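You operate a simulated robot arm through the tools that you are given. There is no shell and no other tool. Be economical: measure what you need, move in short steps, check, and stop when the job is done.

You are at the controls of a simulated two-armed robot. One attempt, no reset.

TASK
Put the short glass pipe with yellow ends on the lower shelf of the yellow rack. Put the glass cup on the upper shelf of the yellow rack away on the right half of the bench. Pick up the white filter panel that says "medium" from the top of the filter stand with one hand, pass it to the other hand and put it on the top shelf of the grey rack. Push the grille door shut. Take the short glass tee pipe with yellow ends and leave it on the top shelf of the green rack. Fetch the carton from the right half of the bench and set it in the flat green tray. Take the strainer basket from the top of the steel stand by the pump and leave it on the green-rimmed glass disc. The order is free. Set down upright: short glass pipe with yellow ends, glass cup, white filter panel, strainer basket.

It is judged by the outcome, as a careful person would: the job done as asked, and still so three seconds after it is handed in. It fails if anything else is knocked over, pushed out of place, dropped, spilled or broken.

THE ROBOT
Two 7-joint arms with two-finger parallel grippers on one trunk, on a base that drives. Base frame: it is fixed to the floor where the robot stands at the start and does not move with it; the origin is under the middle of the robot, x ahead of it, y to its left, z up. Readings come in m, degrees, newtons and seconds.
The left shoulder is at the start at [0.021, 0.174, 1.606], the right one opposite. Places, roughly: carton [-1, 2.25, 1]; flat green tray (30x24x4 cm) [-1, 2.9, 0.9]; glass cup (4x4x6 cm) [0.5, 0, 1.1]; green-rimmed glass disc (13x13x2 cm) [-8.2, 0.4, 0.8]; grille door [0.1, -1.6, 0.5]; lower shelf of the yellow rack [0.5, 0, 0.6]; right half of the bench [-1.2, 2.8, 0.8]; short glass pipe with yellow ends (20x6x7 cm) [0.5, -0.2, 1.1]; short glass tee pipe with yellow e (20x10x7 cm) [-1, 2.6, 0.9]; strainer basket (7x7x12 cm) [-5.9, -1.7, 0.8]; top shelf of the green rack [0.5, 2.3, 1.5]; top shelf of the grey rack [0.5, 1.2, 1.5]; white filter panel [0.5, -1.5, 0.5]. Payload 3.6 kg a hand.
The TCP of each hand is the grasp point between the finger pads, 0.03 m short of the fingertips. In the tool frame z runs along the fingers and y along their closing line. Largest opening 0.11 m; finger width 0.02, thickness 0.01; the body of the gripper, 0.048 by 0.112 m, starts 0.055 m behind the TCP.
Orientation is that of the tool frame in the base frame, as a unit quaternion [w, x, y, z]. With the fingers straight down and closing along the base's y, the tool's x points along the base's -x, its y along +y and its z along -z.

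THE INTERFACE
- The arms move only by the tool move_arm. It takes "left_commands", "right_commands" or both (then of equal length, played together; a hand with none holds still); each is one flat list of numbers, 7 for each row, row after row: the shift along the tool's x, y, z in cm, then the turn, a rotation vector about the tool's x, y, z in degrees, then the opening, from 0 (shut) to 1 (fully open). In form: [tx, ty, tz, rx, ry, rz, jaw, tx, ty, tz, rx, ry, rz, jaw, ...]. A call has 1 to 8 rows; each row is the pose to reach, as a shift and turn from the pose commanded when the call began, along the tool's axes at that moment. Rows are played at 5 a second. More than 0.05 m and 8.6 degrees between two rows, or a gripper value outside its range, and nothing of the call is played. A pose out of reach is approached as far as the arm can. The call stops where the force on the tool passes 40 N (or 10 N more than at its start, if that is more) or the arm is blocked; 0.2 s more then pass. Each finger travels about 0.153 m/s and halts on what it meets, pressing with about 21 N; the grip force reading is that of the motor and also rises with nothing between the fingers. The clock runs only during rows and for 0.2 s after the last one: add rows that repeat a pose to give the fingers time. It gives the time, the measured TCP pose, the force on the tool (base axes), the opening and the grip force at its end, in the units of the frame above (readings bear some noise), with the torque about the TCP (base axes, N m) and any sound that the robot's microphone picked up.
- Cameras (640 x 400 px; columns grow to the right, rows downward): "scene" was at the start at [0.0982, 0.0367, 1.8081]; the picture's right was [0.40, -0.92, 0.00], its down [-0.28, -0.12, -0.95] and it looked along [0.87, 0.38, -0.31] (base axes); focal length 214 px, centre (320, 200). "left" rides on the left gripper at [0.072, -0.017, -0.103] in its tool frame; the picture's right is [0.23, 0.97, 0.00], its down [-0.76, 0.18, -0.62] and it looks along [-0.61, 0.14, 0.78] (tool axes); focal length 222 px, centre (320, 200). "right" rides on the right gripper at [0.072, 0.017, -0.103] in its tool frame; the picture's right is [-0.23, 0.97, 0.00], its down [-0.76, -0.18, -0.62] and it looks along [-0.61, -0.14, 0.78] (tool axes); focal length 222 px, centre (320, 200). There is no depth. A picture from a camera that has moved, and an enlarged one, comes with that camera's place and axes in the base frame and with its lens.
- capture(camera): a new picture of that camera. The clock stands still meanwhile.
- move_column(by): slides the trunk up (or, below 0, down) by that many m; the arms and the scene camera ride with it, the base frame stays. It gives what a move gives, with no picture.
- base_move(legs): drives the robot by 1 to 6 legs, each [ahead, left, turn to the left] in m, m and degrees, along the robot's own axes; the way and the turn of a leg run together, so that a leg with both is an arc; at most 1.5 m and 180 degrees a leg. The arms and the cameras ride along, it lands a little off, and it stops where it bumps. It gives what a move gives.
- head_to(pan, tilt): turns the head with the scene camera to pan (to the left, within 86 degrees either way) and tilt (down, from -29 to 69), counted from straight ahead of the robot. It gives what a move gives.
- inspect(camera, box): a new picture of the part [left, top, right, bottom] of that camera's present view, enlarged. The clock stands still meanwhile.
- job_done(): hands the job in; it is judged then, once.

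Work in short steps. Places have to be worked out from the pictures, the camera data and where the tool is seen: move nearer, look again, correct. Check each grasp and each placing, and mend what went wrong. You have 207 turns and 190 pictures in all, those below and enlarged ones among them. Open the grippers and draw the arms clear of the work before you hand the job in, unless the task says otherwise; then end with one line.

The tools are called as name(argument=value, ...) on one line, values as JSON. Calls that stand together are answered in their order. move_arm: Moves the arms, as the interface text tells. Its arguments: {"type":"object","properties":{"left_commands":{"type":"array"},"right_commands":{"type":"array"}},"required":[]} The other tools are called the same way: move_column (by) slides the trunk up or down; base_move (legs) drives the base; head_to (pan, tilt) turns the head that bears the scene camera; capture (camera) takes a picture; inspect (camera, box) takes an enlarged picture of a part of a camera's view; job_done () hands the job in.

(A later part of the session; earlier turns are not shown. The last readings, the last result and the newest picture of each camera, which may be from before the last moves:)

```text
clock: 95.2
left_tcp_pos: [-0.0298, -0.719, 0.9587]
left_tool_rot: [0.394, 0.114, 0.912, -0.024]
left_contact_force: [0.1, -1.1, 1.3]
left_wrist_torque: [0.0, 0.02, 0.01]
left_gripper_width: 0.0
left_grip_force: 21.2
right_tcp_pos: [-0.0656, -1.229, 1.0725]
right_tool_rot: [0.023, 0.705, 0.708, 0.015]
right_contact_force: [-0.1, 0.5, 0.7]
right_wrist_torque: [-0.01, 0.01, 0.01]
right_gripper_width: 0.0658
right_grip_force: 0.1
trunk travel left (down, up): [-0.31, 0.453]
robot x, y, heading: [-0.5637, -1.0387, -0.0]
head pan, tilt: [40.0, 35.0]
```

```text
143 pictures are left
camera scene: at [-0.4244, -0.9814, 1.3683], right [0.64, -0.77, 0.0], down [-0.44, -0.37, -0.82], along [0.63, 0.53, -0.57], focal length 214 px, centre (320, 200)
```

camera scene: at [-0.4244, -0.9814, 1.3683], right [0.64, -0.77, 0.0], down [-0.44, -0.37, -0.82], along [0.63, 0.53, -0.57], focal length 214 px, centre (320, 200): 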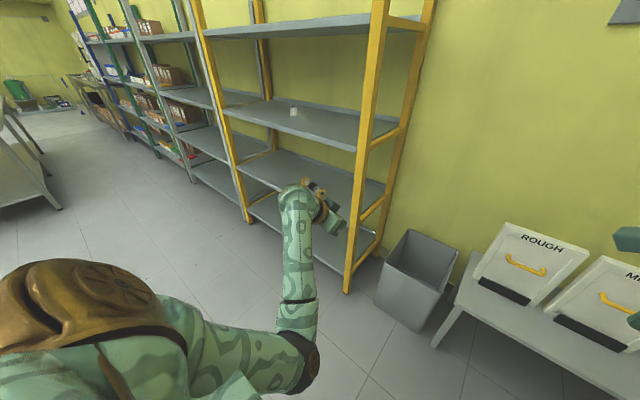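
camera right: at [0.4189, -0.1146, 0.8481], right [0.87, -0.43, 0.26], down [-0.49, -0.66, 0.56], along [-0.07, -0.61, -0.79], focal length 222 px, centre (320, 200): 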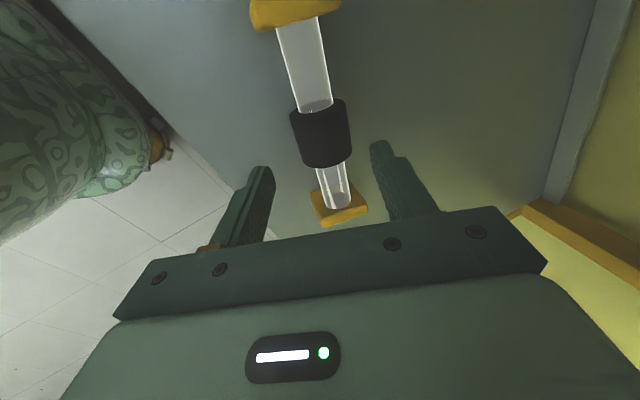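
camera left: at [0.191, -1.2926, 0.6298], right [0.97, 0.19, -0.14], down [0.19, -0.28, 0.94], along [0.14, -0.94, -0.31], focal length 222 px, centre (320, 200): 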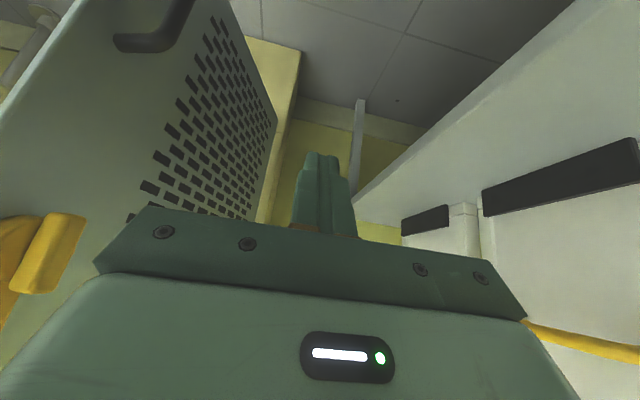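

Better. I raise the left hand 20 cm more and back 10 cm.

move_arm(left_commands=[-1.6, -0.3, -4.2, 0, 0, 0, 0, -3.1, -0.6, -8.4, 0, 0, 0, 0, -4.7, -0.8, -12.5, 0, 0, 0, 0, -6.2, -1.1, -16.7, 0, 0, 0, 0, -7.8, -1.4, -20.9, 0, 0, 0, 0])

base_move(legs=[[0, -0.28, 0], [0.4, 0, 0]])

move_column(by=-0.2)

head_to(pan=-15, tilt=35)

capture(camera="scene")

```text
clock: 96.4
left_tcp_pos: [-0.0456, -0.7185, 1.1003]
left_tool_rot: [0.395, 0.113, 0.912, -0.022]
left_contact_force: [0.3, 0.0, -0.2]
left_wrist_torque: [0.0, -0.01, -0.01]
left_gripper_width: 0.0001
left_grip_force: 21.2
left hand out of reach, approached as far as the arm can: row 3, 4, 5
right_tcp_pos: [-0.0637, -1.2296, 1.0722]
right_tool_rot: [0.021, 0.706, 0.708, 0.014]
right_contact_force: [-0.5, -0.8, 0.0]
right_wrist_torque: [-0.01, -0.03, -0.01]
right_gripper_width: 0.0658
right_grip_force: 0.0
trunk travel left (down, up): [-0.31, 0.453]
robot x, y, heading: [-0.5692, -1.0357, 0.1]
head pan, tilt: [40.0, 35.0]
```

```text
clock: 100.5
left_tcp_pos: [0.3573, -1.0006, 1.0997]
left_tool_rot: [0.394, 0.114, 0.912, -0.022]
left_contact_force: [0.6, -0.3, 0.5]
left_wrist_torque: [-0.02, 0.01, 0.01]
left_gripper_width: 0.0003
left_grip_force: 20.6
right_tcp_pos: [0.3374, -1.5119, 1.0717]
right_tool_rot: [0.022, 0.707, 0.707, 0.014]
right_contact_force: [0.3, 0.3, 0.5]
right_wrist_torque: [-0.03, -0.01, 0.04]
right_gripper_width: 0.0659
right_grip_force: 0.1
trunk travel left (down, up): [-0.31, 0.453]
robot x, y, heading: [-0.1681, -1.3179, -0.1]
head pan, tilt: [40.0, 35.0]
```

```text
clock: 102.6
left_tcp_pos: [0.4024, -1.0019, 0.7947]
left_tool_rot: [0.289, 0.111, 0.95, -0.035]
left_contact_force: [0.2, -1.1, 0.6]
left_wrist_torque: [0.02, -0.01, 0.0]
left_gripper_width: 0.0001
left_grip_force: 20.6
right_tcp_pos: [0.335, -1.5118, 0.8738]
right_tool_rot: [0.023, 0.707, 0.707, 0.014]
right_contact_force: [-0.6, 0.8, -0.5]
right_wrist_torque: [-0.01, -0.02, -0.02]
right_gripper_width: 0.0659
right_grip_force: 0.1
trunk travel left (down, up): [-0.11, 0.653]
robot x, y, heading: [-0.1706, -1.3148, -0.2]
head pan, tilt: [40.0, 35.0]
```

```text
clock: 103.9
left_tcp_pos: [0.4027, -1.002, 0.7943]
left_tool_rot: [0.288, 0.111, 0.95, -0.034]
left_contact_force: [0.1, 0.1, -0.5]
left_wrist_torque: [0.0, -0.01, -0.01]
left_gripper_width: 0.0002
left_grip_force: 21.0
right_tcp_pos: [0.3343, -1.512, 0.8733]
right_tool_rot: [0.022, 0.707, 0.707, 0.014]
right_contact_force: [0.0, -0.8, 0.7]
right_wrist_torque: [0.01, -0.02, 0.03]
right_gripper_width: 0.0661
right_grip_force: 0.1
trunk travel left (down, up): [-0.11, 0.653]
robot x, y, heading: [-0.1652, -1.3165, -0.2]
head pan, tilt: [-15.0, 35.0]
```

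```text
142 pictures are left
camera scene: at [0.0993, -1.3418, 1.1594], right [-0.26, -0.97, 0.0], down [-0.55, 0.15, -0.82], along [0.79, -0.21, -0.57], focal length 214 px, centre (320, 200)
```

scene: 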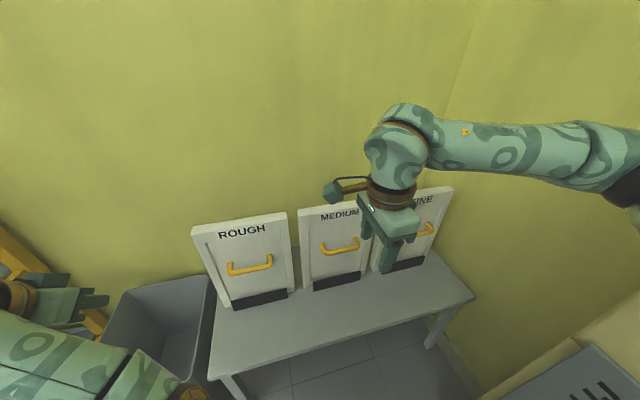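

I zoom on the medium panel for exact position.

inspect(camera="scene", box=[280, 170, 440, 300])

capture(camera="right")

```text
3.08 times, centred on (360, 235) of scene
camera zoom: at [0.0993, -1.3418, 1.1594], right [-0.26, -0.97, 0.0], down [-0.55, 0.15, -0.82], along [0.79, -0.21, -0.57], focal length 660 px, centre (197, 92)
```

zoom: 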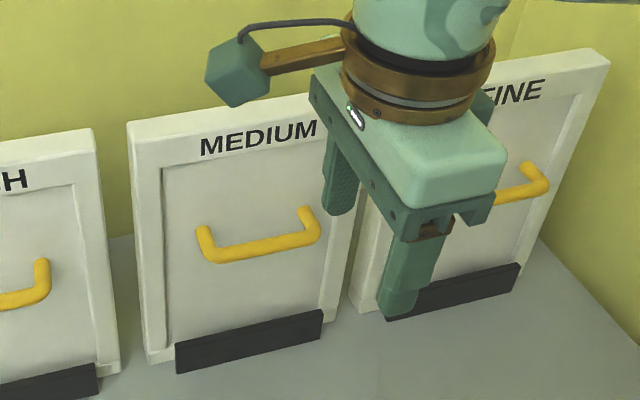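

```text
140 pictures are left
camera right: at [0.3474, -1.4383, 0.976], right [0.97, -0.23, 0.05], down [-0.21, -0.75, 0.62], along [-0.1, -0.62, -0.78], focal length 222 px, centre (320, 200)
```

right: 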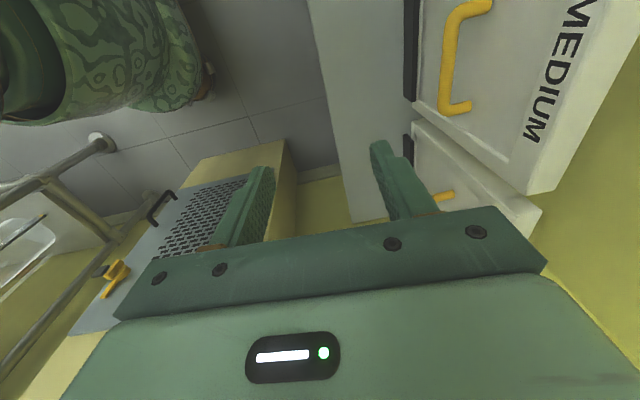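

Panel top edge: x≈0.58–0.61, z≈0.77, y from −1.41 to −1.655 (centre ≈−1.53). I extend the arm 6 cm and drive 0.19 m ahead, staying 7 cm above it, then look down.

move_arm(right_commands=[-0.4, 3, 0, 0, 0, 0, 0.7, -0.8, 6, 0, 0, 0, 0, 0.7])

base_move(legs=[[0.19, 0, 0]])

capture(camera="right")

capture(camera="scene")

```text
clock: 104.5
left_tcp_pos: [0.4041, -1.0023, 0.7951]
left_tool_rot: [0.288, 0.112, 0.951, -0.035]
left_contact_force: [0.6, -0.4, 0.5]
left_wrist_torque: [0.0, 0.01, 0.0]
left_gripper_width: 0.0
left_grip_force: 20.5
right_tcp_pos: [0.3972, -1.52, 0.8748]
right_tool_rot: [0.022, 0.707, 0.707, 0.013]
right_contact_force: [-0.2, 1.0, -0.2]
right_wrist_torque: [0.03, 0.0, 0.0]
right_gripper_width: 0.0771
right_grip_force: 0.1
trunk travel left (down, up): [-0.11, 0.653]
robot x, y, heading: [-0.1662, -1.3175, -0.3]
head pan, tilt: [-15.0, 35.0]
```

```text
clock: 106.0
left_tcp_pos: [0.5931, -1.0013, 0.7945]
left_tool_rot: [0.288, 0.111, 0.951, -0.034]
left_contact_force: [0.7, 0.5, -0.2]
left_wrist_torque: [-0.03, -0.02, -0.04]
left_gripper_width: 0.0
left_grip_force: 21.1
right_tcp_pos: [0.5857, -1.5196, 0.8748]
right_tool_rot: [0.023, 0.708, 0.706, 0.013]
right_contact_force: [0.3, 0.6, -0.5]
right_wrist_torque: [0.01, -0.01, 0.01]
right_gripper_width: 0.077
right_grip_force: 0.0
trunk travel left (down, up): [-0.11, 0.653]
robot x, y, heading: [0.0231, -1.321, -0.4]
head pan, tilt: [-15.0, 35.0]
```

```text
139 pictures are left
camera right: at [0.5985, -1.4468, 0.9785], right [0.97, -0.23, 0.05], down [-0.21, -0.75, 0.62], along [-0.1, -0.62, -0.78], focal length 222 px, centre (320, 200)
```

right: 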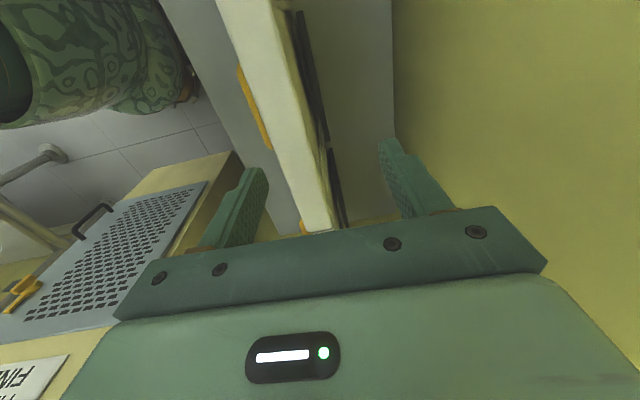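

```text
138 pictures are left
camera scene: at [0.2899, -1.3425, 1.1592], right [-0.26, -0.97, 0.0], down [-0.55, 0.15, -0.82], along [0.79, -0.21, -0.57], focal length 214 px, centre (320, 200)
```

scene: 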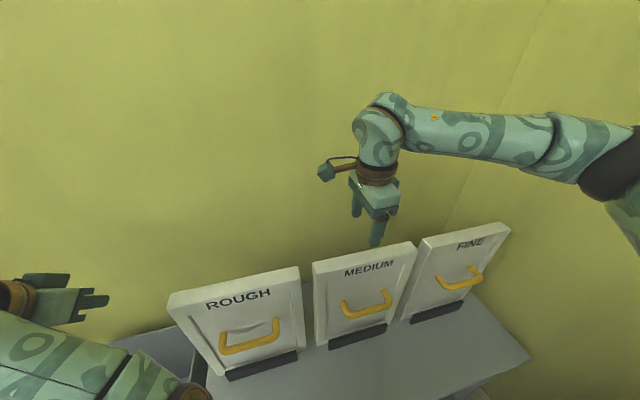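

The panel's top strip is centred at x≈0.564, ~3.5 cm thick, nearly vertical. I shift back 2.2 cm, tilt 5°, and descend 6.5 cm, then check.

move_arm(right_commands=[0, -2.3, 0, 5, 0, 0, 0.7, 0, -2.4, 3.2, 5, 0, 0, 0.7, 0, -2.4, 6.5, 5, 0, 0, 0.7])

capture(camera="right")

inspect(camera="scene", box=[300, 150, 460, 350])

```text
clock: 106.8
left_tcp_pos: [0.5921, -1.002, 0.7954]
left_tool_rot: [0.288, 0.111, 0.951, -0.035]
left_contact_force: [0.0, 0.1, 0.2]
left_wrist_torque: [0.02, 0.02, 0.03]
left_gripper_width: 0.0
left_grip_force: 21.3
right_tcp_pos: [0.5649, -1.5213, 0.808]
right_tool_rot: [-0.01, 0.708, 0.706, -0.016]
right_contact_force: [-0.3, 0.4, 0.3]
right_wrist_torque: [-0.01, 0.01, -0.02]
right_gripper_width: 0.0771
right_grip_force: 0.1
trunk travel left (down, up): [-0.11, 0.653]
robot x, y, heading: [0.0186, -1.3184, 0.0]
head pan, tilt: [-15.0, 35.0]
```

```text
137 pictures are left
camera right: at [0.5862, -1.4479, 0.911], right [0.97, -0.23, -0.03], down [-0.16, -0.75, 0.64], along [-0.17, -0.62, -0.77], focal length 222 px, centre (320, 200)
```

right: 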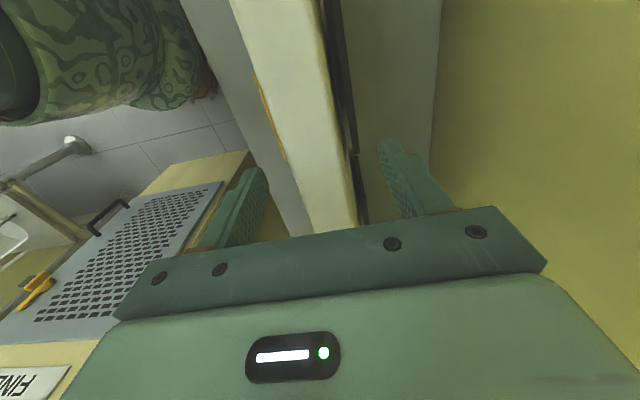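

```text
2.00 times, centred on (380, 250) of scene
camera zoom: at [0.2894, -1.3426, 1.1593], right [-0.26, -0.97, 0.0], down [-0.55, 0.15, -0.82], along [0.79, -0.21, -0.57], focal length 429 px, centre (200, 100)
```

zoom: 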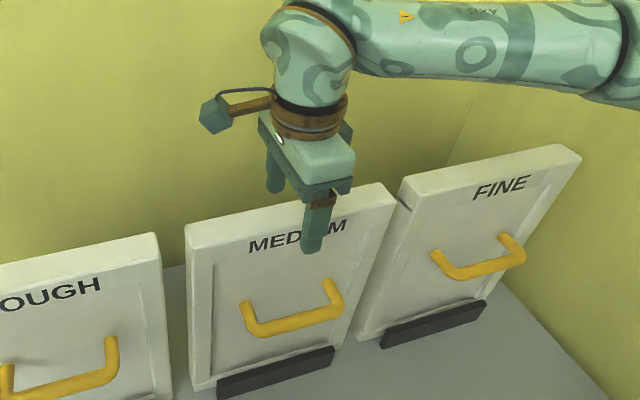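

Still centred within ~5 mm. I shift 5 mm back and descend 4 cm.

move_arm(right_commands=[0, -0.5, 1, 0, 0, 0, 0.7, 0, -0.6, 4, 0, 0, 0, 0.7])

capture(camera="right")

inspect(camera="scene", box=[300, 150, 460, 350])

```text
clock: 107.4
left_tcp_pos: [0.5917, -1.0023, 0.7936]
left_tool_rot: [0.288, 0.111, 0.951, -0.034]
left_contact_force: [0.1, -0.7, -0.1]
left_wrist_torque: [-0.04, 0.0, 0.01]
left_gripper_width: 0.0002
left_grip_force: 20.9
right_tcp_pos: [0.5576, -1.5204, 0.769]
right_tool_rot: [-0.01, 0.707, 0.707, -0.017]
right_contact_force: [0.8, 0.3, 0.1]
right_wrist_torque: [-0.02, 0.0, 0.0]
right_gripper_width: 0.077
right_grip_force: 0.0
trunk travel left (down, up): [-0.11, 0.653]
robot x, y, heading: [0.025, -1.3234, -0.0]
head pan, tilt: [-15.0, 35.0]
```

```text
135 pictures are left
camera right: at [0.5793, -1.4475, 0.8712], right [0.97, -0.23, -0.03], down [-0.16, -0.75, 0.64], along [-0.17, -0.62, -0.77], focal length 222 px, centre (320, 200)
```

right: 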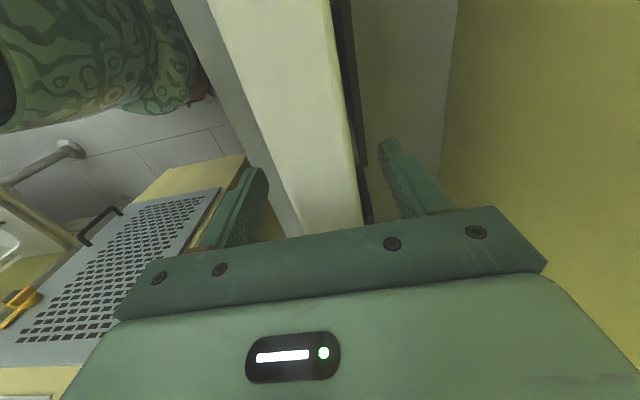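

```text
2.00 times, centred on (380, 250) of scene
camera zoom: at [0.2894, -1.3426, 1.1593], right [-0.26, -0.97, 0.0], down [-0.55, 0.15, -0.82], along [0.79, -0.21, -0.57], focal length 429 px, centre (200, 100)
```

zoom: 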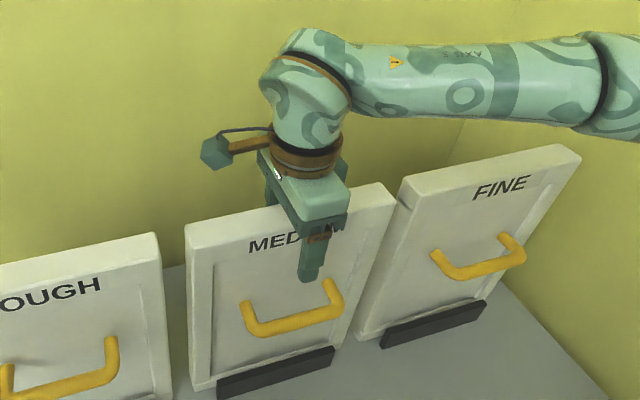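

Top at z≈0.755, thickness ~4.3 cm, centred. I descend 3 cm more and close.

move_arm(right_commands=[0, 0, 1.5, 0, 0, 0, 0.7, 0, 0, 3, 0, 0, 0, 0.7, 0, 0, 3, 0, 0, 0, 0.2, 0, 0, 3, 0, 0, 0, 0.2, 0, 0, 3, 0, 0, 0, 0.2])

inspect(camera="scene", box=[300, 150, 460, 350])

```text
clock: 108.6
left_tcp_pos: [0.5932, -1.0023, 0.7946]
left_tool_rot: [0.288, 0.111, 0.951, -0.034]
left_contact_force: [0.6, -0.2, -0.1]
left_wrist_torque: [0.04, 0.03, -0.01]
left_gripper_width: 0.0
left_grip_force: 21.3
right_tcp_pos: [0.557, -1.5225, 0.7396]
right_tool_rot: [-0.008, 0.707, 0.707, -0.015]
right_contact_force: [6.7, 0.4, 0.9]
right_wrist_torque: [-0.05, -1.87, 0.05]
right_gripper_width: 0.0353
right_grip_force: 20.7
trunk travel left (down, up): [-0.11, 0.653]
robot x, y, heading: [0.0223, -1.3155, -0.2]
head pan, tilt: [-15.0, 35.0]
```

```text
2.00 times, centred on (380, 250) of scene
camera zoom: at [0.2896, -1.3425, 1.1593], right [-0.26, -0.97, 0.0], down [-0.55, 0.15, -0.82], along [0.79, -0.21, -0.57], focal length 429 px, centre (200, 100)
```

zoom: 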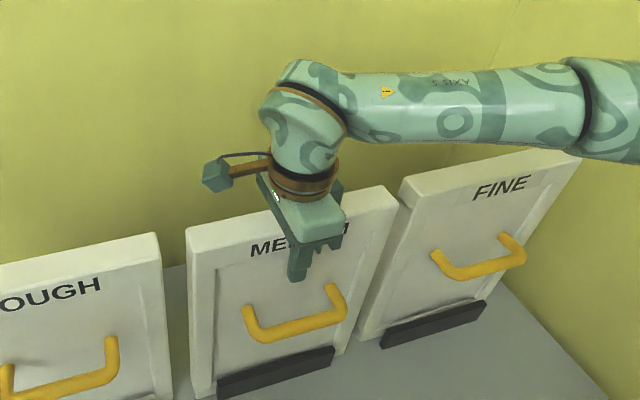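

Gripped (3.5 cm). I lift slowly 12 cm straight up.

move_arm(right_commands=[0, 0, -1.5, 0, 0, 0, 0.2, 0, -0.1, -3.5, 0, 0, 0, 0.2, 0, -0.2, -6, 0, 0, 0, 0.2, 0, -0.3, -9, 0, 0, 0, 0.2, 0, -0.4, -12, 0, 0, 0, 0.2])

capture(camera="scene")

```text
clock: 109.8
left_tcp_pos: [0.5926, -1.0027, 0.796]
left_tool_rot: [0.288, 0.111, 0.951, -0.035]
left_contact_force: [0.1, -0.6, 0.4]
left_wrist_torque: [0.02, 0.04, -0.03]
left_gripper_width: 0.0001
left_grip_force: 21.2
right_tcp_pos: [0.5549, -1.52, 0.8589]
right_tool_rot: [-0.009, 0.707, 0.707, -0.018]
right_contact_force: [-0.8, 0.3, -4.0]
right_wrist_torque: [-0.01, -0.04, -0.05]
right_gripper_width: 0.0339
right_grip_force: 21.4
trunk travel left (down, up): [-0.11, 0.653]
robot x, y, heading: [0.0253, -1.3176, -0.3]
head pan, tilt: [-15.0, 35.0]
```

```text
132 pictures are left
camera scene: at [0.289, -1.3425, 1.1595], right [-0.26, -0.97, 0.0], down [-0.55, 0.15, -0.82], along [0.79, -0.21, -0.57], focal length 214 px, centre (320, 200)
```

scene: 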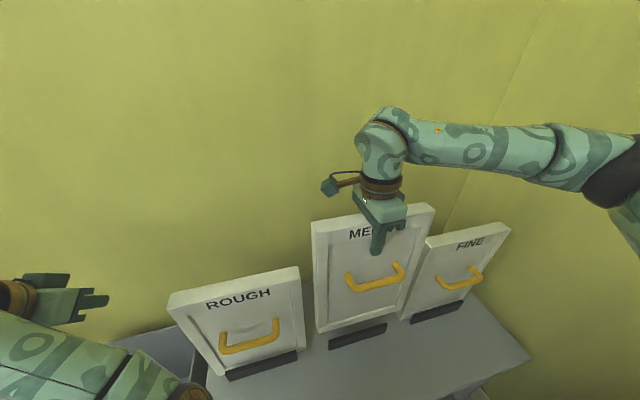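

Panel held, ~0.4 kg. I raise the trunk a little and back away into open floor for the hand-over.

move_column(by=0.1)

base_move(legs=[[-0.5, 0, 0], [-0.4, 0.3, 0]])

move_column(by=0.35)

head_to(pan=0, tilt=35)

capture(camera="scene")

```text
clock: 111.2
left_tcp_pos: [0.594, -1.003, 0.8944]
left_tool_rot: [0.288, 0.111, 0.951, -0.034]
left_contact_force: [0.3, 0.2, 0.1]
left_wrist_torque: [0.01, 0.02, -0.03]
left_gripper_width: 0.0002
left_grip_force: 21.3
right_tcp_pos: [0.5568, -1.5206, 0.958]
right_tool_rot: [-0.009, 0.708, 0.706, -0.018]
right_contact_force: [-0.4, 0.8, -4.1]
right_wrist_torque: [0.05, 0.01, 0.0]
right_gripper_width: 0.0338
right_grip_force: 20.8
trunk travel left (down, up): [-0.21, 0.553]
robot x, y, heading: [0.0186, -1.3223, -0.5]
head pan, tilt: [-15.0, 35.0]
```

```text
clock: 116.6
left_tcp_pos: [-0.3037, -0.6993, 0.8961]
left_tool_rot: [0.289, 0.112, 0.95, -0.035]
left_contact_force: [-0.2, 0.4, -0.1]
left_wrist_torque: [0.02, -0.02, -0.01]
left_gripper_width: 0.0002
left_grip_force: 21.1
right_tcp_pos: [-0.3413, -1.218, 0.9595]
right_tool_rot: [-0.008, 0.708, 0.706, -0.018]
right_contact_force: [-0.6, 0.5, -3.4]
right_wrist_torque: [0.05, -0.02, 0.01]
right_gripper_width: 0.0337
right_grip_force: 20.8
trunk travel left (down, up): [-0.21, 0.553]
robot x, y, heading: [-0.872, -1.0133, -0.2]
head pan, tilt: [-15.0, 35.0]
```

```text
clock: 120.0
left_tcp_pos: [-0.3032, -0.6997, 1.2446]
left_tool_rot: [0.288, 0.112, 0.951, -0.035]
left_contact_force: [-0.7, -0.1, -0.3]
left_wrist_torque: [0.0, 0.01, 0.03]
left_gripper_width: 0.0
left_grip_force: 21.1
right_tcp_pos: [-0.3399, -1.2188, 1.3096]
right_tool_rot: [-0.009, 0.708, 0.706, -0.017]
right_contact_force: [-0.9, -0.4, -2.1]
right_wrist_torque: [0.01, -0.01, -0.02]
right_gripper_width: 0.0336
right_grip_force: 21.1
trunk travel left (down, up): [-0.56, 0.203]
robot x, y, heading: [-0.8757, -1.0137, -0.4]
head pan, tilt: [-15.0, 35.0]
```

```text
clock: 120.8
left_tcp_pos: [-0.3018, -0.7, 1.2447]
left_tool_rot: [0.289, 0.111, 0.95, -0.035]
left_contact_force: [0.3, -0.6, 0.0]
left_wrist_torque: [-0.02, 0.0, 0.0]
left_gripper_width: 0.0
left_grip_force: 21.2
right_tcp_pos: [-0.34, -1.2173, 1.3098]
right_tool_rot: [-0.008, 0.707, 0.707, -0.017]
right_contact_force: [-0.4, 0.1, -3.9]
right_wrist_torque: [0.0, -0.01, 0.03]
right_gripper_width: 0.0337
right_grip_force: 21.5
trunk travel left (down, up): [-0.56, 0.203]
robot x, y, heading: [-0.879, -1.0168, -0.2]
head pan, tilt: [0.0, 35.0]
```

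```text
131 pictures are left
camera scene: at [-0.767, -1.0162, 1.6204], right [-0.01, -1.0, 0.0], down [-0.57, 0.0, -0.82], along [0.82, 0.0, -0.57], focal length 214 px, centre (320, 200)
```

scene: 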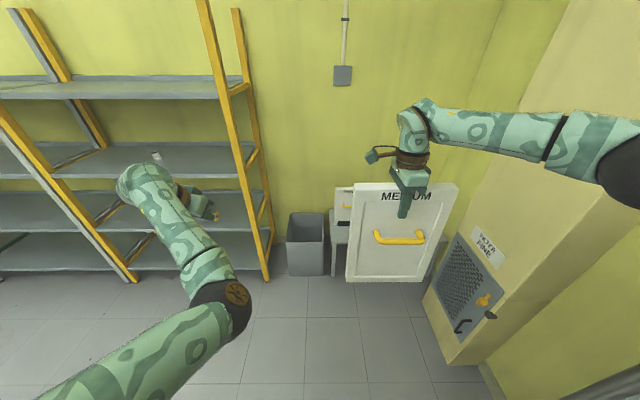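

Panel hangs cleanly (≈0.4 kg). I rotate the left hand so it points toward the panel's left edge (tool z → −y, 20° down; closing along x), jaws open.

move_arm(left_commands=[0, 0, 0, 2.2, 4.5, -6.8, 1, 0, 0, 0, 4.4, 8.9, -13.6, 1, 0, 0, 0, 6.7, 13.4, -20.4, 1, 0, 0, 0, 8.9, 17.8, -27.2, 1, 0, 0, 0, 11.1, 22.3, -34, 1, 0, 0, 0, 13.4, 26.7, -40.8, 1, 0, 0, 0, 15.6, 31.2, -47.7, 1, 0, 0, 0, 17.8, 35.6, -54.5, 1])

move_arm(left_commands=[0, 0, 0, 2.2, 4.5, -6.8, 1, 0, 0, 0, 4.4, 8.9, -13.6, 1, 0, 0, 0, 6.7, 13.4, -20.4, 1, 0, 0, 0, 8.9, 17.8, -27.2, 1, 0, 0, 0, 11.1, 22.3, -34, 1, 0, 0, 0, 13.4, 26.7, -40.8, 1, 0, 0, 0, 15.6, 31.2, -47.7, 1, 0, 0, 0, 17.8, 35.6, -54.5, 1])

capture(camera="scene")

```text
clock: 122.6
left_tcp_pos: [-0.3025, -0.6995, 1.2445]
left_tool_rot: [-0.072, -0.282, 0.919, -0.265]
left_contact_force: [-0.8, -0.1, 0.2]
left_wrist_torque: [-0.03, -0.03, -0.01]
left_gripper_width: 0.1101
left_grip_force: 0.1
right_tcp_pos: [-0.3393, -1.2164, 1.3096]
right_tool_rot: [-0.009, 0.708, 0.706, -0.017]
right_contact_force: [0.1, -0.1, -3.7]
right_wrist_torque: [-0.02, 0.01, 0.01]
right_gripper_width: 0.0337
right_grip_force: 21.2
trunk travel left (down, up): [-0.56, 0.203]
robot x, y, heading: [-0.8741, -1.0154, -0.4]
head pan, tilt: [0.0, 35.0]
```

```text
clock: 124.4
left_tcp_pos: [-0.3229, -0.7045, 1.2158]
left_tool_rot: [-0.395, -0.57, 0.598, -0.402]
left_contact_force: [0.5, -0.4, 0.0]
left_wrist_torque: [0.03, 0.0, 0.01]
left_gripper_width: 0.11
left_grip_force: 0.1
left hand out of reach, approached as far as the arm can: row 4, 5, 6, 7, 8
right_tcp_pos: [-0.3393, -1.217, 1.3098]
right_tool_rot: [-0.008, 0.708, 0.706, -0.018]
right_contact_force: [-1.0, 0.2, -4.0]
right_wrist_torque: [-0.01, -0.02, -0.07]
right_gripper_width: 0.0341
right_grip_force: 21.0
trunk travel left (down, up): [-0.56, 0.203]
robot x, y, heading: [-0.8771, -1.0123, -0.1]
head pan, tilt: [0.0, 35.0]
```

```text
130 pictures are left
camera scene: at [-0.7669, -1.0154, 1.6205], right [0.0, -1.0, 0.0], down [-0.57, 0.0, -0.82], along [0.82, 0.0, -0.57], focal length 214 px, centre (320, 200)
```

scene: 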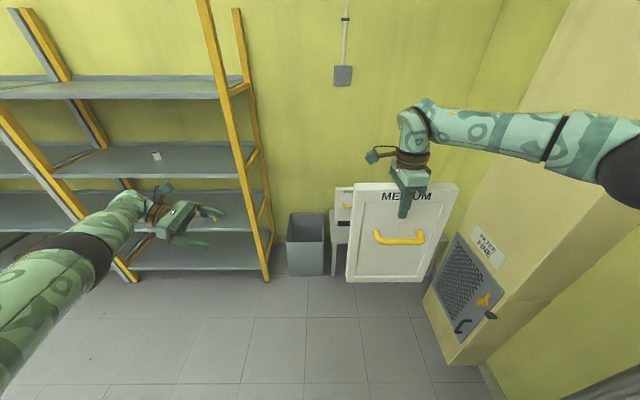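

Left hand now points at the panel's edge. I approach to a pre-grasp point just left of the edge, below the handle.

move_arm(left_commands=[1.1, 0.1, 4, 0, 0, 0, 1, 2.2, 0.2, 8, 0, 0, 0, 1, 3.3, 0.3, 12, 0, 0, 0, 1, 4.3, 0.4, 15.9, 0, 0, 0, 1, 5.4, 0.5, 19.8, 0, 0, 0, 1, 6.4, 0.7, 23.8, 0, 0, 0, 1, 7.5, 0.8, 27.7, 0, 0, 0, 1, 8.6, 0.9, 31.6, 0, 0, 0, 1])

capture(camera="scene")

capture(camera="left")

```text
clock: 126.2
left_tcp_pos: [-0.3288, -1.0312, 1.1857]
left_tool_rot: [-0.407, -0.579, 0.579, -0.405]
left_contact_force: [0.2, -1.1, -0.1]
left_wrist_torque: [0.02, -0.02, 0.01]
left_gripper_width: 0.1101
left_grip_force: 0.0
left hand out of reach, approached as far as the arm can: row 8
right_tcp_pos: [-0.3391, -1.2191, 1.3093]
right_tool_rot: [-0.009, 0.708, 0.706, -0.017]
right_contact_force: [-0.3, -0.8, -3.8]
right_wrist_torque: [0.01, 0.04, 0.0]
right_gripper_width: 0.0339
right_grip_force: 21.0
trunk travel left (down, up): [-0.56, 0.203]
robot x, y, heading: [-0.8764, -1.0136, -0.2]
head pan, tilt: [0.0, 35.0]
```

```text
129 pictures are left
camera scene: at [-0.7667, -1.0167, 1.6204], right [0.0, -1.0, 0.0], down [-0.57, 0.0, -0.82], along [0.82, 0.0, -0.57], focal length 214 px, centre (320, 200)
```

scene: 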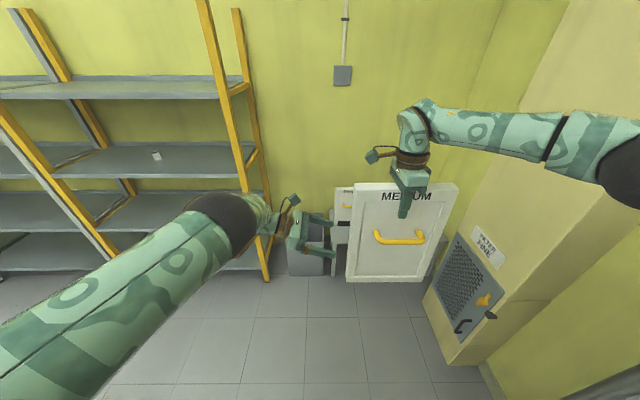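

```text
128 pictures are left
camera left: at [-0.3115, -0.9577, 1.2886], right [-0.97, -0.07, 0.21], down [-0.18, 0.85, -0.5], along [-0.14, -0.53, -0.84], focal length 222 px, centre (320, 200)
```

left: 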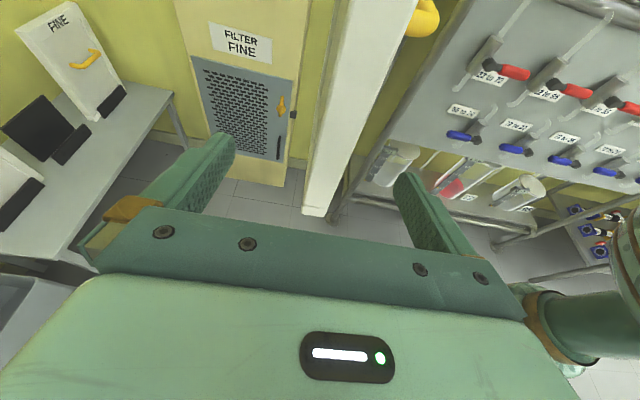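

Fingers straddle the panel's edge line nicely. I advance 10 cm onto the edge.

move_arm(left_commands=[0, 0.4, 3.5, 0, 0, 0, 1, 0, 0.7, 7, 0, 0, 0, 1, 0, 0.9, 10.2, 0, 0, 0, 1])

capture(camera="left")

inspect(camera="scene", box=[260, 150, 480, 300])

```text
clock: 127.0
left_tcp_pos: [-0.3263, -1.1271, 1.1465]
left_tool_rot: [-0.406, -0.578, 0.579, -0.406]
left_contact_force: [0.0, 1.1, 0.0]
left_wrist_torque: [0.0, 0.01, 0.01]
left_gripper_width: 0.1099
left_grip_force: 0.1
left hand out of reach, approached as far as the arm can: row 1, 2, 3
right_tcp_pos: [-0.3398, -1.2177, 1.3101]
right_tool_rot: [-0.009, 0.708, 0.706, -0.017]
right_contact_force: [0.7, -0.2, -2.6]
right_wrist_torque: [0.03, -0.04, -0.04]
right_gripper_width: 0.034
right_grip_force: 21.5
trunk travel left (down, up): [-0.56, 0.203]
robot x, y, heading: [-0.8758, -1.0173, -0.2]
head pan, tilt: [0.0, 35.0]
```

```text
127 pictures are left
camera left: at [-0.3085, -1.054, 1.2492], right [-0.97, -0.08, 0.21], down [-0.18, 0.85, -0.5], along [-0.14, -0.53, -0.84], focal length 222 px, centre (320, 200)
```

left: 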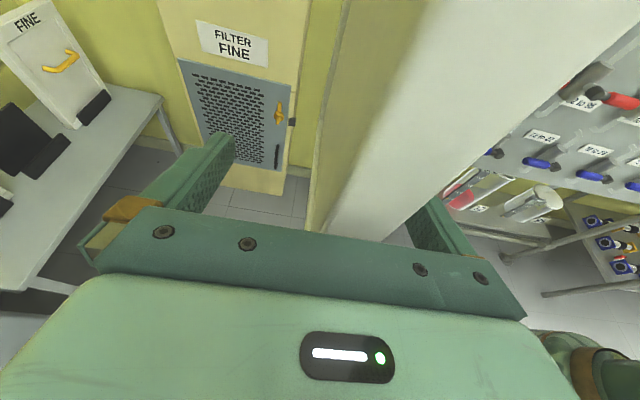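

```text
2.67 times, centred on (370, 225) of scene
camera zoom: at [-0.7673, -1.0166, 1.6205], right [0.0, -1.0, 0.0], down [-0.57, 0.0, -0.82], along [0.82, 0.0, -0.57], focal length 572 px, centre (187, 133)
```

zoom: 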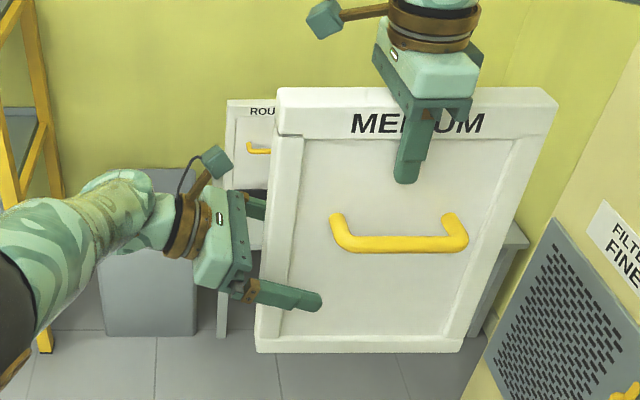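

Fingers are either side of the panel near its lower-left edge. I close the left jaw while the right keeps holding.

move_arm(left_commands=[0, 0, 0, 0, 0, 0, 0.6, 0, 0, 0, 0, 0, 0, 0.3, 0, 0, 0, 0, 0, 0, 0.15, 0, 0, 0, 0, 0, 0, 0.15, 0, 0, 0, 0, 0, 0, 0.15])

capture(camera="left")

inspect(camera="scene", box=[260, 150, 480, 300])

```text
clock: 128.2
left_tcp_pos: [-0.3263, -1.1259, 1.1437]
left_tool_rot: [-0.406, -0.579, 0.58, -0.404]
left_contact_force: [-13.1, 1.5, -10.2]
left_wrist_torque: [0.51, -0.48, -0.91]
left_gripper_width: 0.0354
left_grip_force: 20.5
right_tcp_pos: [-0.3382, -1.2179, 1.3102]
right_tool_rot: [-0.007, 0.708, 0.706, -0.015]
right_contact_force: [12.7, -0.4, 10.2]
right_wrist_torque: [0.49, -1.92, -0.33]
right_gripper_width: 0.0404
right_grip_force: 20.9
trunk travel left (down, up): [-0.56, 0.203]
robot x, y, heading: [-0.8701, -1.0161, -0.1]
head pan, tilt: [0.0, 35.0]
```

```text
125 pictures are left
camera left: at [-0.3087, -1.0533, 1.2479], right [-0.97, -0.07, 0.22], down [-0.18, 0.85, -0.5], along [-0.15, -0.53, -0.84], focal length 222 px, centre (320, 200)
```

left: 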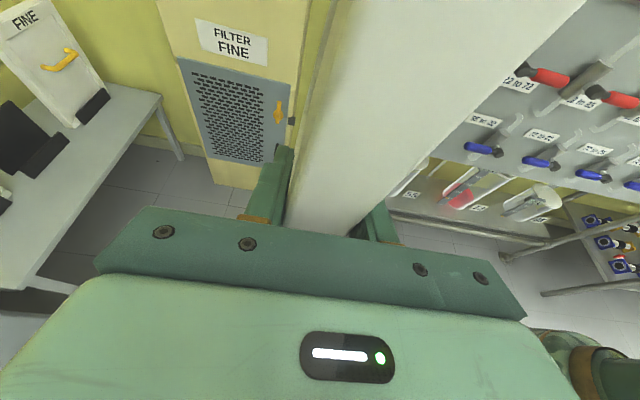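

```text
2.67 times, centred on (370, 225) of scene
camera zoom: at [-0.7669, -1.0162, 1.6204], right [0.0, -1.0, 0.0], down [-0.57, 0.0, -0.82], along [0.82, 0.0, -0.57], focal length 572 px, centre (187, 133)
```

zoom: 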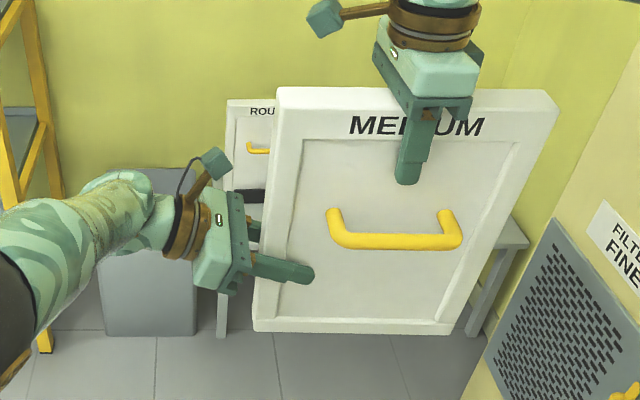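

Both hands hold. I open the right hand gently and lift it off.

move_arm(right_commands=[0, 0, 0, 0, 0, 0, 0.5, 0, 0, 0, 0, 0, 0, 0.9, 0, 0, 0, 0, 0, 0, 0.9, 0, 0, -3, 0, 0, 0, 0.9, 0, 0, -7, 0, 0, 0, 0.9, 0, 0, -11, 0, 0, 0, 0.9])

capture(camera="scene")

```text
clock: 129.6
left_tcp_pos: [-0.3278, -1.1264, 1.1461]
left_tool_rot: [-0.406, -0.579, 0.579, -0.406]
left_contact_force: [0.7, 0.1, -3.4]
left_wrist_torque: [0.33, 0.01, -0.01]
left_gripper_width: 0.0338
left_grip_force: 21.0
right_tcp_pos: [-0.3351, -1.216, 1.4191]
right_tool_rot: [-0.01, 0.707, 0.706, -0.017]
right_contact_force: [0.4, -0.6, 0.1]
right_wrist_torque: [0.0, -0.03, 0.0]
right_gripper_width: 0.0992
right_grip_force: 0.2
trunk travel left (down, up): [-0.56, 0.203]
robot x, y, heading: [-0.8738, -1.0177, -0.3]
head pan, tilt: [0.0, 35.0]
```

```text
123 pictures are left
camera scene: at [-0.7675, -1.0154, 1.6205], right [0.0, -1.0, 0.0], down [-0.57, 0.0, -0.82], along [0.82, 0.0, -0.57], focal length 214 px, centre (320, 200)
```

scene: 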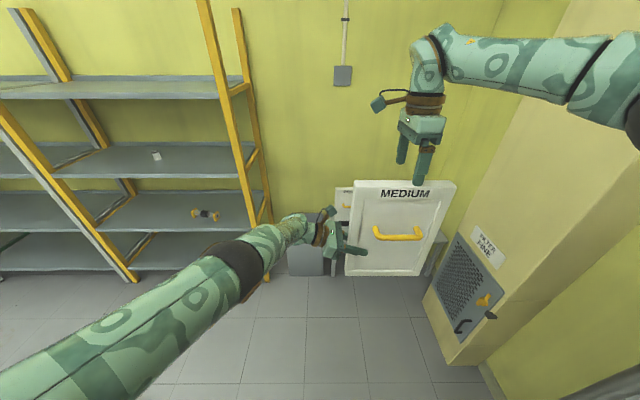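

Hand-over worked; the left holds 0.4 kg without droop. Before strafing left toward the grey rack I look that way.

head_to(pan=60, tilt=25)

capture(camera="scene")

```text
clock: 130.9
left_tcp_pos: [-0.3259, -1.1275, 1.1455]
left_tool_rot: [-0.406, -0.579, 0.58, -0.405]
left_contact_force: [-1.2, 0.8, -3.3]
left_wrist_torque: [0.34, 0.0, 0.03]
left_gripper_width: 0.0337
left_grip_force: 20.9
right_tcp_pos: [-0.3344, -1.2157, 1.4179]
right_tool_rot: [-0.009, 0.707, 0.707, -0.017]
right_contact_force: [-0.2, 0.0, -0.2]
right_wrist_torque: [-0.02, -0.02, -0.03]
right_gripper_width: 0.0991
right_grip_force: 0.1
trunk travel left (down, up): [-0.56, 0.203]
robot x, y, heading: [-0.875, -1.0162, -0.3]
head pan, tilt: [60.0, 25.0]
```

```text
122 pictures are left
camera scene: at [-0.8084, -0.9363, 1.6362], right [0.86, -0.5, 0.0], down [-0.21, -0.36, -0.91], along [0.46, 0.78, -0.42], focal length 214 px, centre (320, 200)
```

scene: 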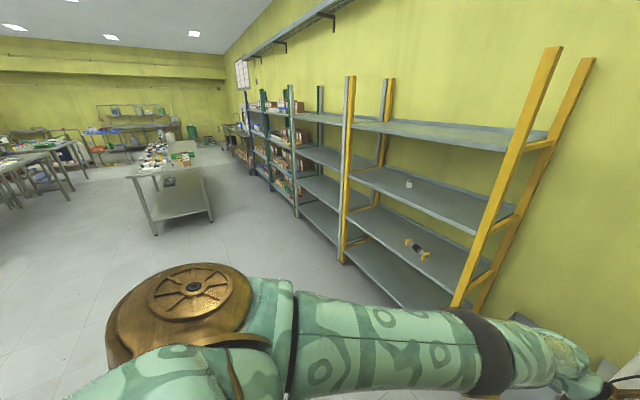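

The way is clear. I strafe left to stand before the grey rack.

base_move(legs=[[0, 1.2, 0], [0, 1.2, 0]])

head_to(pan=-10, tilt=20)

move_column(by=0.2)

capture(camera="scene")

```text
clock: 142.7
left_tcp_pos: [-0.3022, 1.2771, 1.1457]
left_tool_rot: [-0.41, -0.574, 0.584, -0.402]
left_contact_force: [-0.3, -0.4, -3.3]
left_wrist_torque: [0.32, -0.03, -0.01]
left_gripper_width: 0.0337
left_grip_force: 20.9
right_tcp_pos: [-0.3137, 1.1887, 1.418]
right_tool_rot: [-0.009, 0.713, 0.701, -0.017]
right_contact_force: [0.3, -0.4, 0.1]
right_wrist_torque: [0.01, 0.05, 0.03]
right_gripper_width: 0.099
right_grip_force: 0.2
trunk travel left (down, up): [-0.56, 0.203]
robot x, y, heading: [-0.8459, 1.3996, -1.1]
head pan, tilt: [60.0, 25.0]
```

```text
clock: 144.2
left_tcp_pos: [-0.3032, 1.2776, 1.1456]
left_tool_rot: [-0.409, -0.575, 0.583, -0.403]
left_contact_force: [0.4, -0.9, -4.2]
left_wrist_torque: [0.34, -0.02, 0.02]
left_gripper_width: 0.0339
left_grip_force: 21.6
right_tcp_pos: [-0.3124, 1.1898, 1.4192]
right_tool_rot: [-0.009, 0.713, 0.701, -0.016]
right_contact_force: [0.0, -0.1, -0.4]
right_wrist_torque: [0.0, 0.01, 0.01]
right_gripper_width: 0.0989
right_grip_force: 0.1
trunk travel left (down, up): [-0.56, 0.203]
robot x, y, heading: [-0.8514, 1.4001, -1.0]
head pan, tilt: [-10.0, 20.0]
```

```text
clock: 146.3
left_tcp_pos: [-0.3038, 1.2789, 1.3447]
left_tool_rot: [-0.409, -0.575, 0.583, -0.402]
left_contact_force: [0.8, 0.0, -3.0]
left_wrist_torque: [0.33, -0.03, -0.01]
left_gripper_width: 0.0337
left_grip_force: 21.0
right_tcp_pos: [-0.3126, 1.1895, 1.617]
right_tool_rot: [-0.009, 0.713, 0.701, -0.017]
right_contact_force: [0.0, -0.4, -0.8]
right_wrist_torque: [0.0, 0.01, -0.03]
right_gripper_width: 0.0989
right_grip_force: 0.0
trunk travel left (down, up): [-0.76, 0.003]
robot x, y, heading: [-0.8532, 1.395, -0.9]
head pan, tilt: [-10.0, 20.0]
```

```text
121 pictures are left
camera scene: at [-0.7454, 1.379, 1.8442], right [-0.19, -0.98, 0.0], down [-0.34, 0.07, -0.94], along [0.92, -0.18, -0.34], focal length 214 px, centre (320, 200)
```

scene: 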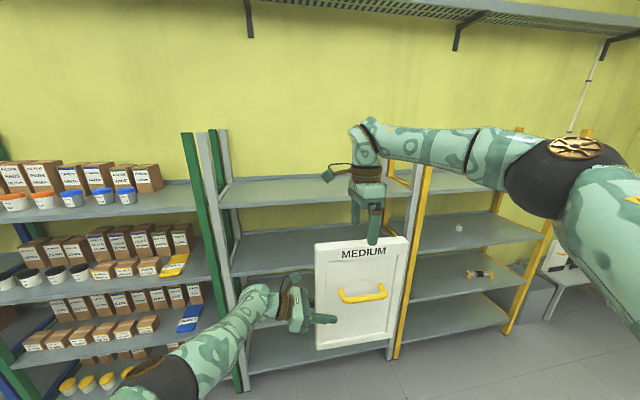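

Grey rack spans y≈0.6–1.6, its top shelf at z≈1.465. I move the right hand aside, and raise the left with the panel 30 cm.

move_arm(right_commands=[-3.1, -1.7, 3.1, 0, 0, 0, 0.5, -6.2, -3.5, 6.2, 0, 0, 0, 0.5, -9.4, -5.2, 9.4, 0, 0, 0, 0.5, -12.5, -7, 12.5, 0, 0, 0, 0.5, -15.6, -8.7, 15.6, 0, 0, 0, 0.5, -18.7, -10.5, 18.7, 0, 0, 0, 0.5, -21.9, -12.2, 21.9, 0, 0, 0, 0.5, -25, -14, 25, 0, 0, 0, 0.5])

move_arm(left_commands=[4, 0, -1.5, 0, 0, 0, 0.15, 8.1, 0, -2.9, 0, 0, 0, 0.15, 12.1, 0, -4.4, 0, 0, 0, 0.15, 16.1, 0, -5.8, 0, 0, 0, 0.15, 20.1, 0, -7.3, 0, 0, 0, 0.15, 24.2, 0, -8.7, 0, 0, 0, 0.15, 28.2, 0, -10.2, 0, 0, 0, 0.15])

capture(camera="scene")

```text
clock: 148.1
left_tcp_pos: [-0.3043, 1.2769, 1.3456]
left_tool_rot: [-0.408, -0.575, 0.584, -0.402]
left_contact_force: [0.0, 0.3, -3.6]
left_wrist_torque: [0.34, -0.04, 0.0]
left_gripper_width: 0.0339
left_grip_force: 20.6
right_tcp_pos: [-0.4673, 0.9364, 1.3748]
right_tool_rot: [-0.009, 0.712, 0.702, -0.016]
right_contact_force: [-0.5, 0.0, -0.6]
right_wrist_torque: [0.01, -0.02, 0.0]
right_gripper_width: 0.0548
right_grip_force: 0.1
trunk travel left (down, up): [-0.76, 0.003]
robot x, y, heading: [-0.8527, 1.3991, -1.0]
head pan, tilt: [-10.0, 20.0]
```

```text
clock: 149.7
left_tcp_pos: [-0.2647, 1.2637, 1.6523]
left_tool_rot: [-0.41, -0.574, 0.584, -0.402]
left_contact_force: [0.6, 0.1, -3.8]
left_wrist_torque: [0.29, -0.04, 0.0]
left_gripper_width: 0.034
left_grip_force: 21.1
left hand out of reach, approached as far as the arm can: row 1, 2, 3, 4, 5, 6, 7
right_tcp_pos: [-0.4666, 0.9391, 1.3766]
right_tool_rot: [-0.008, 0.712, 0.702, -0.016]
right_contact_force: [-0.1, 0.1, 0.0]
right_wrist_torque: [-0.02, -0.02, 0.01]
right_gripper_width: 0.055
right_grip_force: 0.0
trunk travel left (down, up): [-0.76, 0.003]
robot x, y, heading: [-0.8492, 1.397, -1.0]
head pan, tilt: [-10.0, 20.0]
```

```text
120 pictures are left
camera scene: at [-0.7466, 1.3792, 1.8444], right [-0.19, -0.98, 0.0], down [-0.34, 0.07, -0.94], along [0.92, -0.18, -0.34], focal length 214 px, centre (320, 200)
```

scene: 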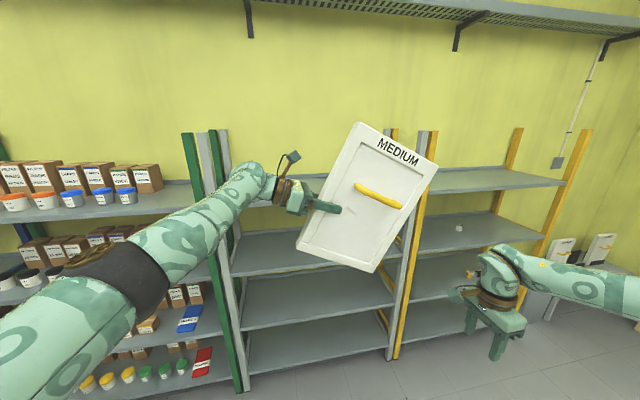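

The panel drooped ~25° in the grip from the jerky raise. I counter-rotate the hand slowly about the closing axis.

move_arm(left_commands=[0, 0, 0, 0, 3, 0, 0.1, 0, 0, 0, 0, 6, 0, 0.1, 0, 0, 0, 0, 9, 0, 0.1, 0, 0, 0, 0, 12, 0, 0.1, 0, 0, 0, 0, 15, 0, 0.1, 0, 0, 0, 0, 18, 0, 0.1, 0, 0, 0, 0, 21, 0, 0.1, 0, 0, 0, 0, 24, 0, 0.1])

capture(camera="scene")

```text
clock: 151.5
left_tcp_pos: [-0.256, 1.2612, 1.6509]
left_tool_rot: [0.522, 0.478, -0.485, 0.513]
left_contact_force: [0.0, 0.0, -3.3]
left_wrist_torque: [0.31, -0.02, 0.03]
left_gripper_width: 0.034
left_grip_force: 20.9
left hand out of reach, approached as far as the arm can: row 2, 3, 4, 5, 6, 7, 8
right_tcp_pos: [-0.4663, 0.9398, 1.3754]
right_tool_rot: [-0.009, 0.712, 0.702, -0.016]
right_contact_force: [-1.1, 0.9, 0.4]
right_wrist_torque: [-0.01, -0.04, -0.02]
right_gripper_width: 0.055
right_grip_force: 0.1
trunk travel left (down, up): [-0.76, 0.003]
robot x, y, heading: [-0.8528, 1.399, -1.2]
head pan, tilt: [-10.0, 20.0]
```

```text
119 pictures are left
camera scene: at [-0.7455, 1.3789, 1.8443], right [-0.19, -0.98, 0.0], down [-0.34, 0.07, -0.94], along [0.92, -0.18, -0.34], focal length 214 px, centre (320, 200)
```

scene: 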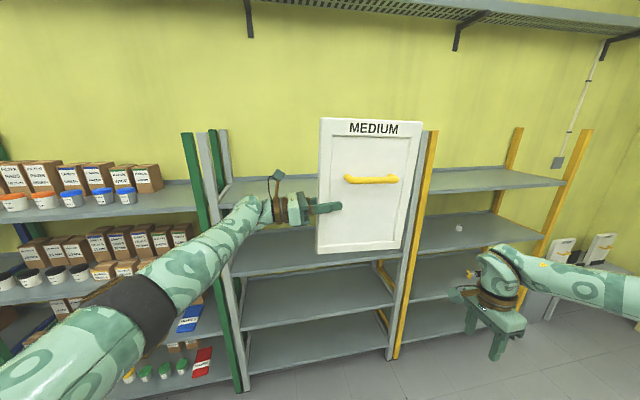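

Panel is upright again, bottom ≈5 cm above the shelf level. I shift right 0.08 m and drive ahead 0.45 m, checking.

base_move(legs=[[0.05, -0.08, 1], [0.4, 0, 0]])

capture(camera="scene")

```text
clock: 154.7
left_tcp_pos: [0.1915, 1.1887, 1.6505]
left_tool_rot: [0.517, 0.483, -0.483, 0.516]
left_contact_force: [-0.2, -0.3, -4.0]
left_wrist_torque: [0.33, -0.01, 0.03]
left_gripper_width: 0.0337
left_grip_force: 21.2
right_tcp_pos: [-0.0128, 0.8632, 1.3756]
right_tool_rot: [-0.009, 0.708, 0.706, -0.016]
right_contact_force: [-0.1, 0.1, 0.1]
right_wrist_torque: [-0.02, -0.05, 0.03]
right_gripper_width: 0.0549
right_grip_force: 0.1
trunk travel left (down, up): [-0.76, 0.003]
robot x, y, heading: [-0.4021, 1.3182, -0.0]
head pan, tilt: [-10.0, 20.0]
```

```text
118 pictures are left
camera scene: at [-0.2985, 1.2989, 1.8444], right [-0.18, -0.98, 0.0], down [-0.34, 0.06, -0.94], along [0.92, -0.17, -0.34], focal length 214 px, centre (320, 200)
```

scene: 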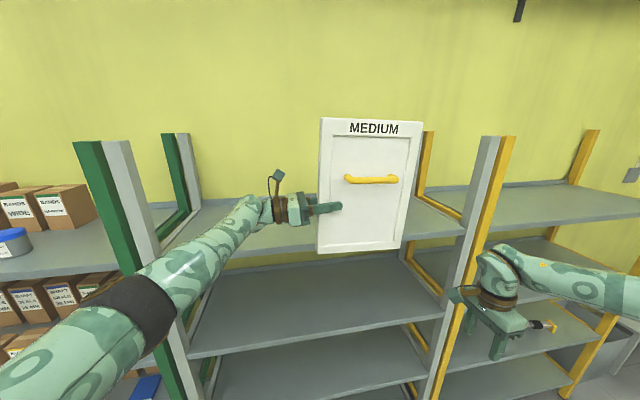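

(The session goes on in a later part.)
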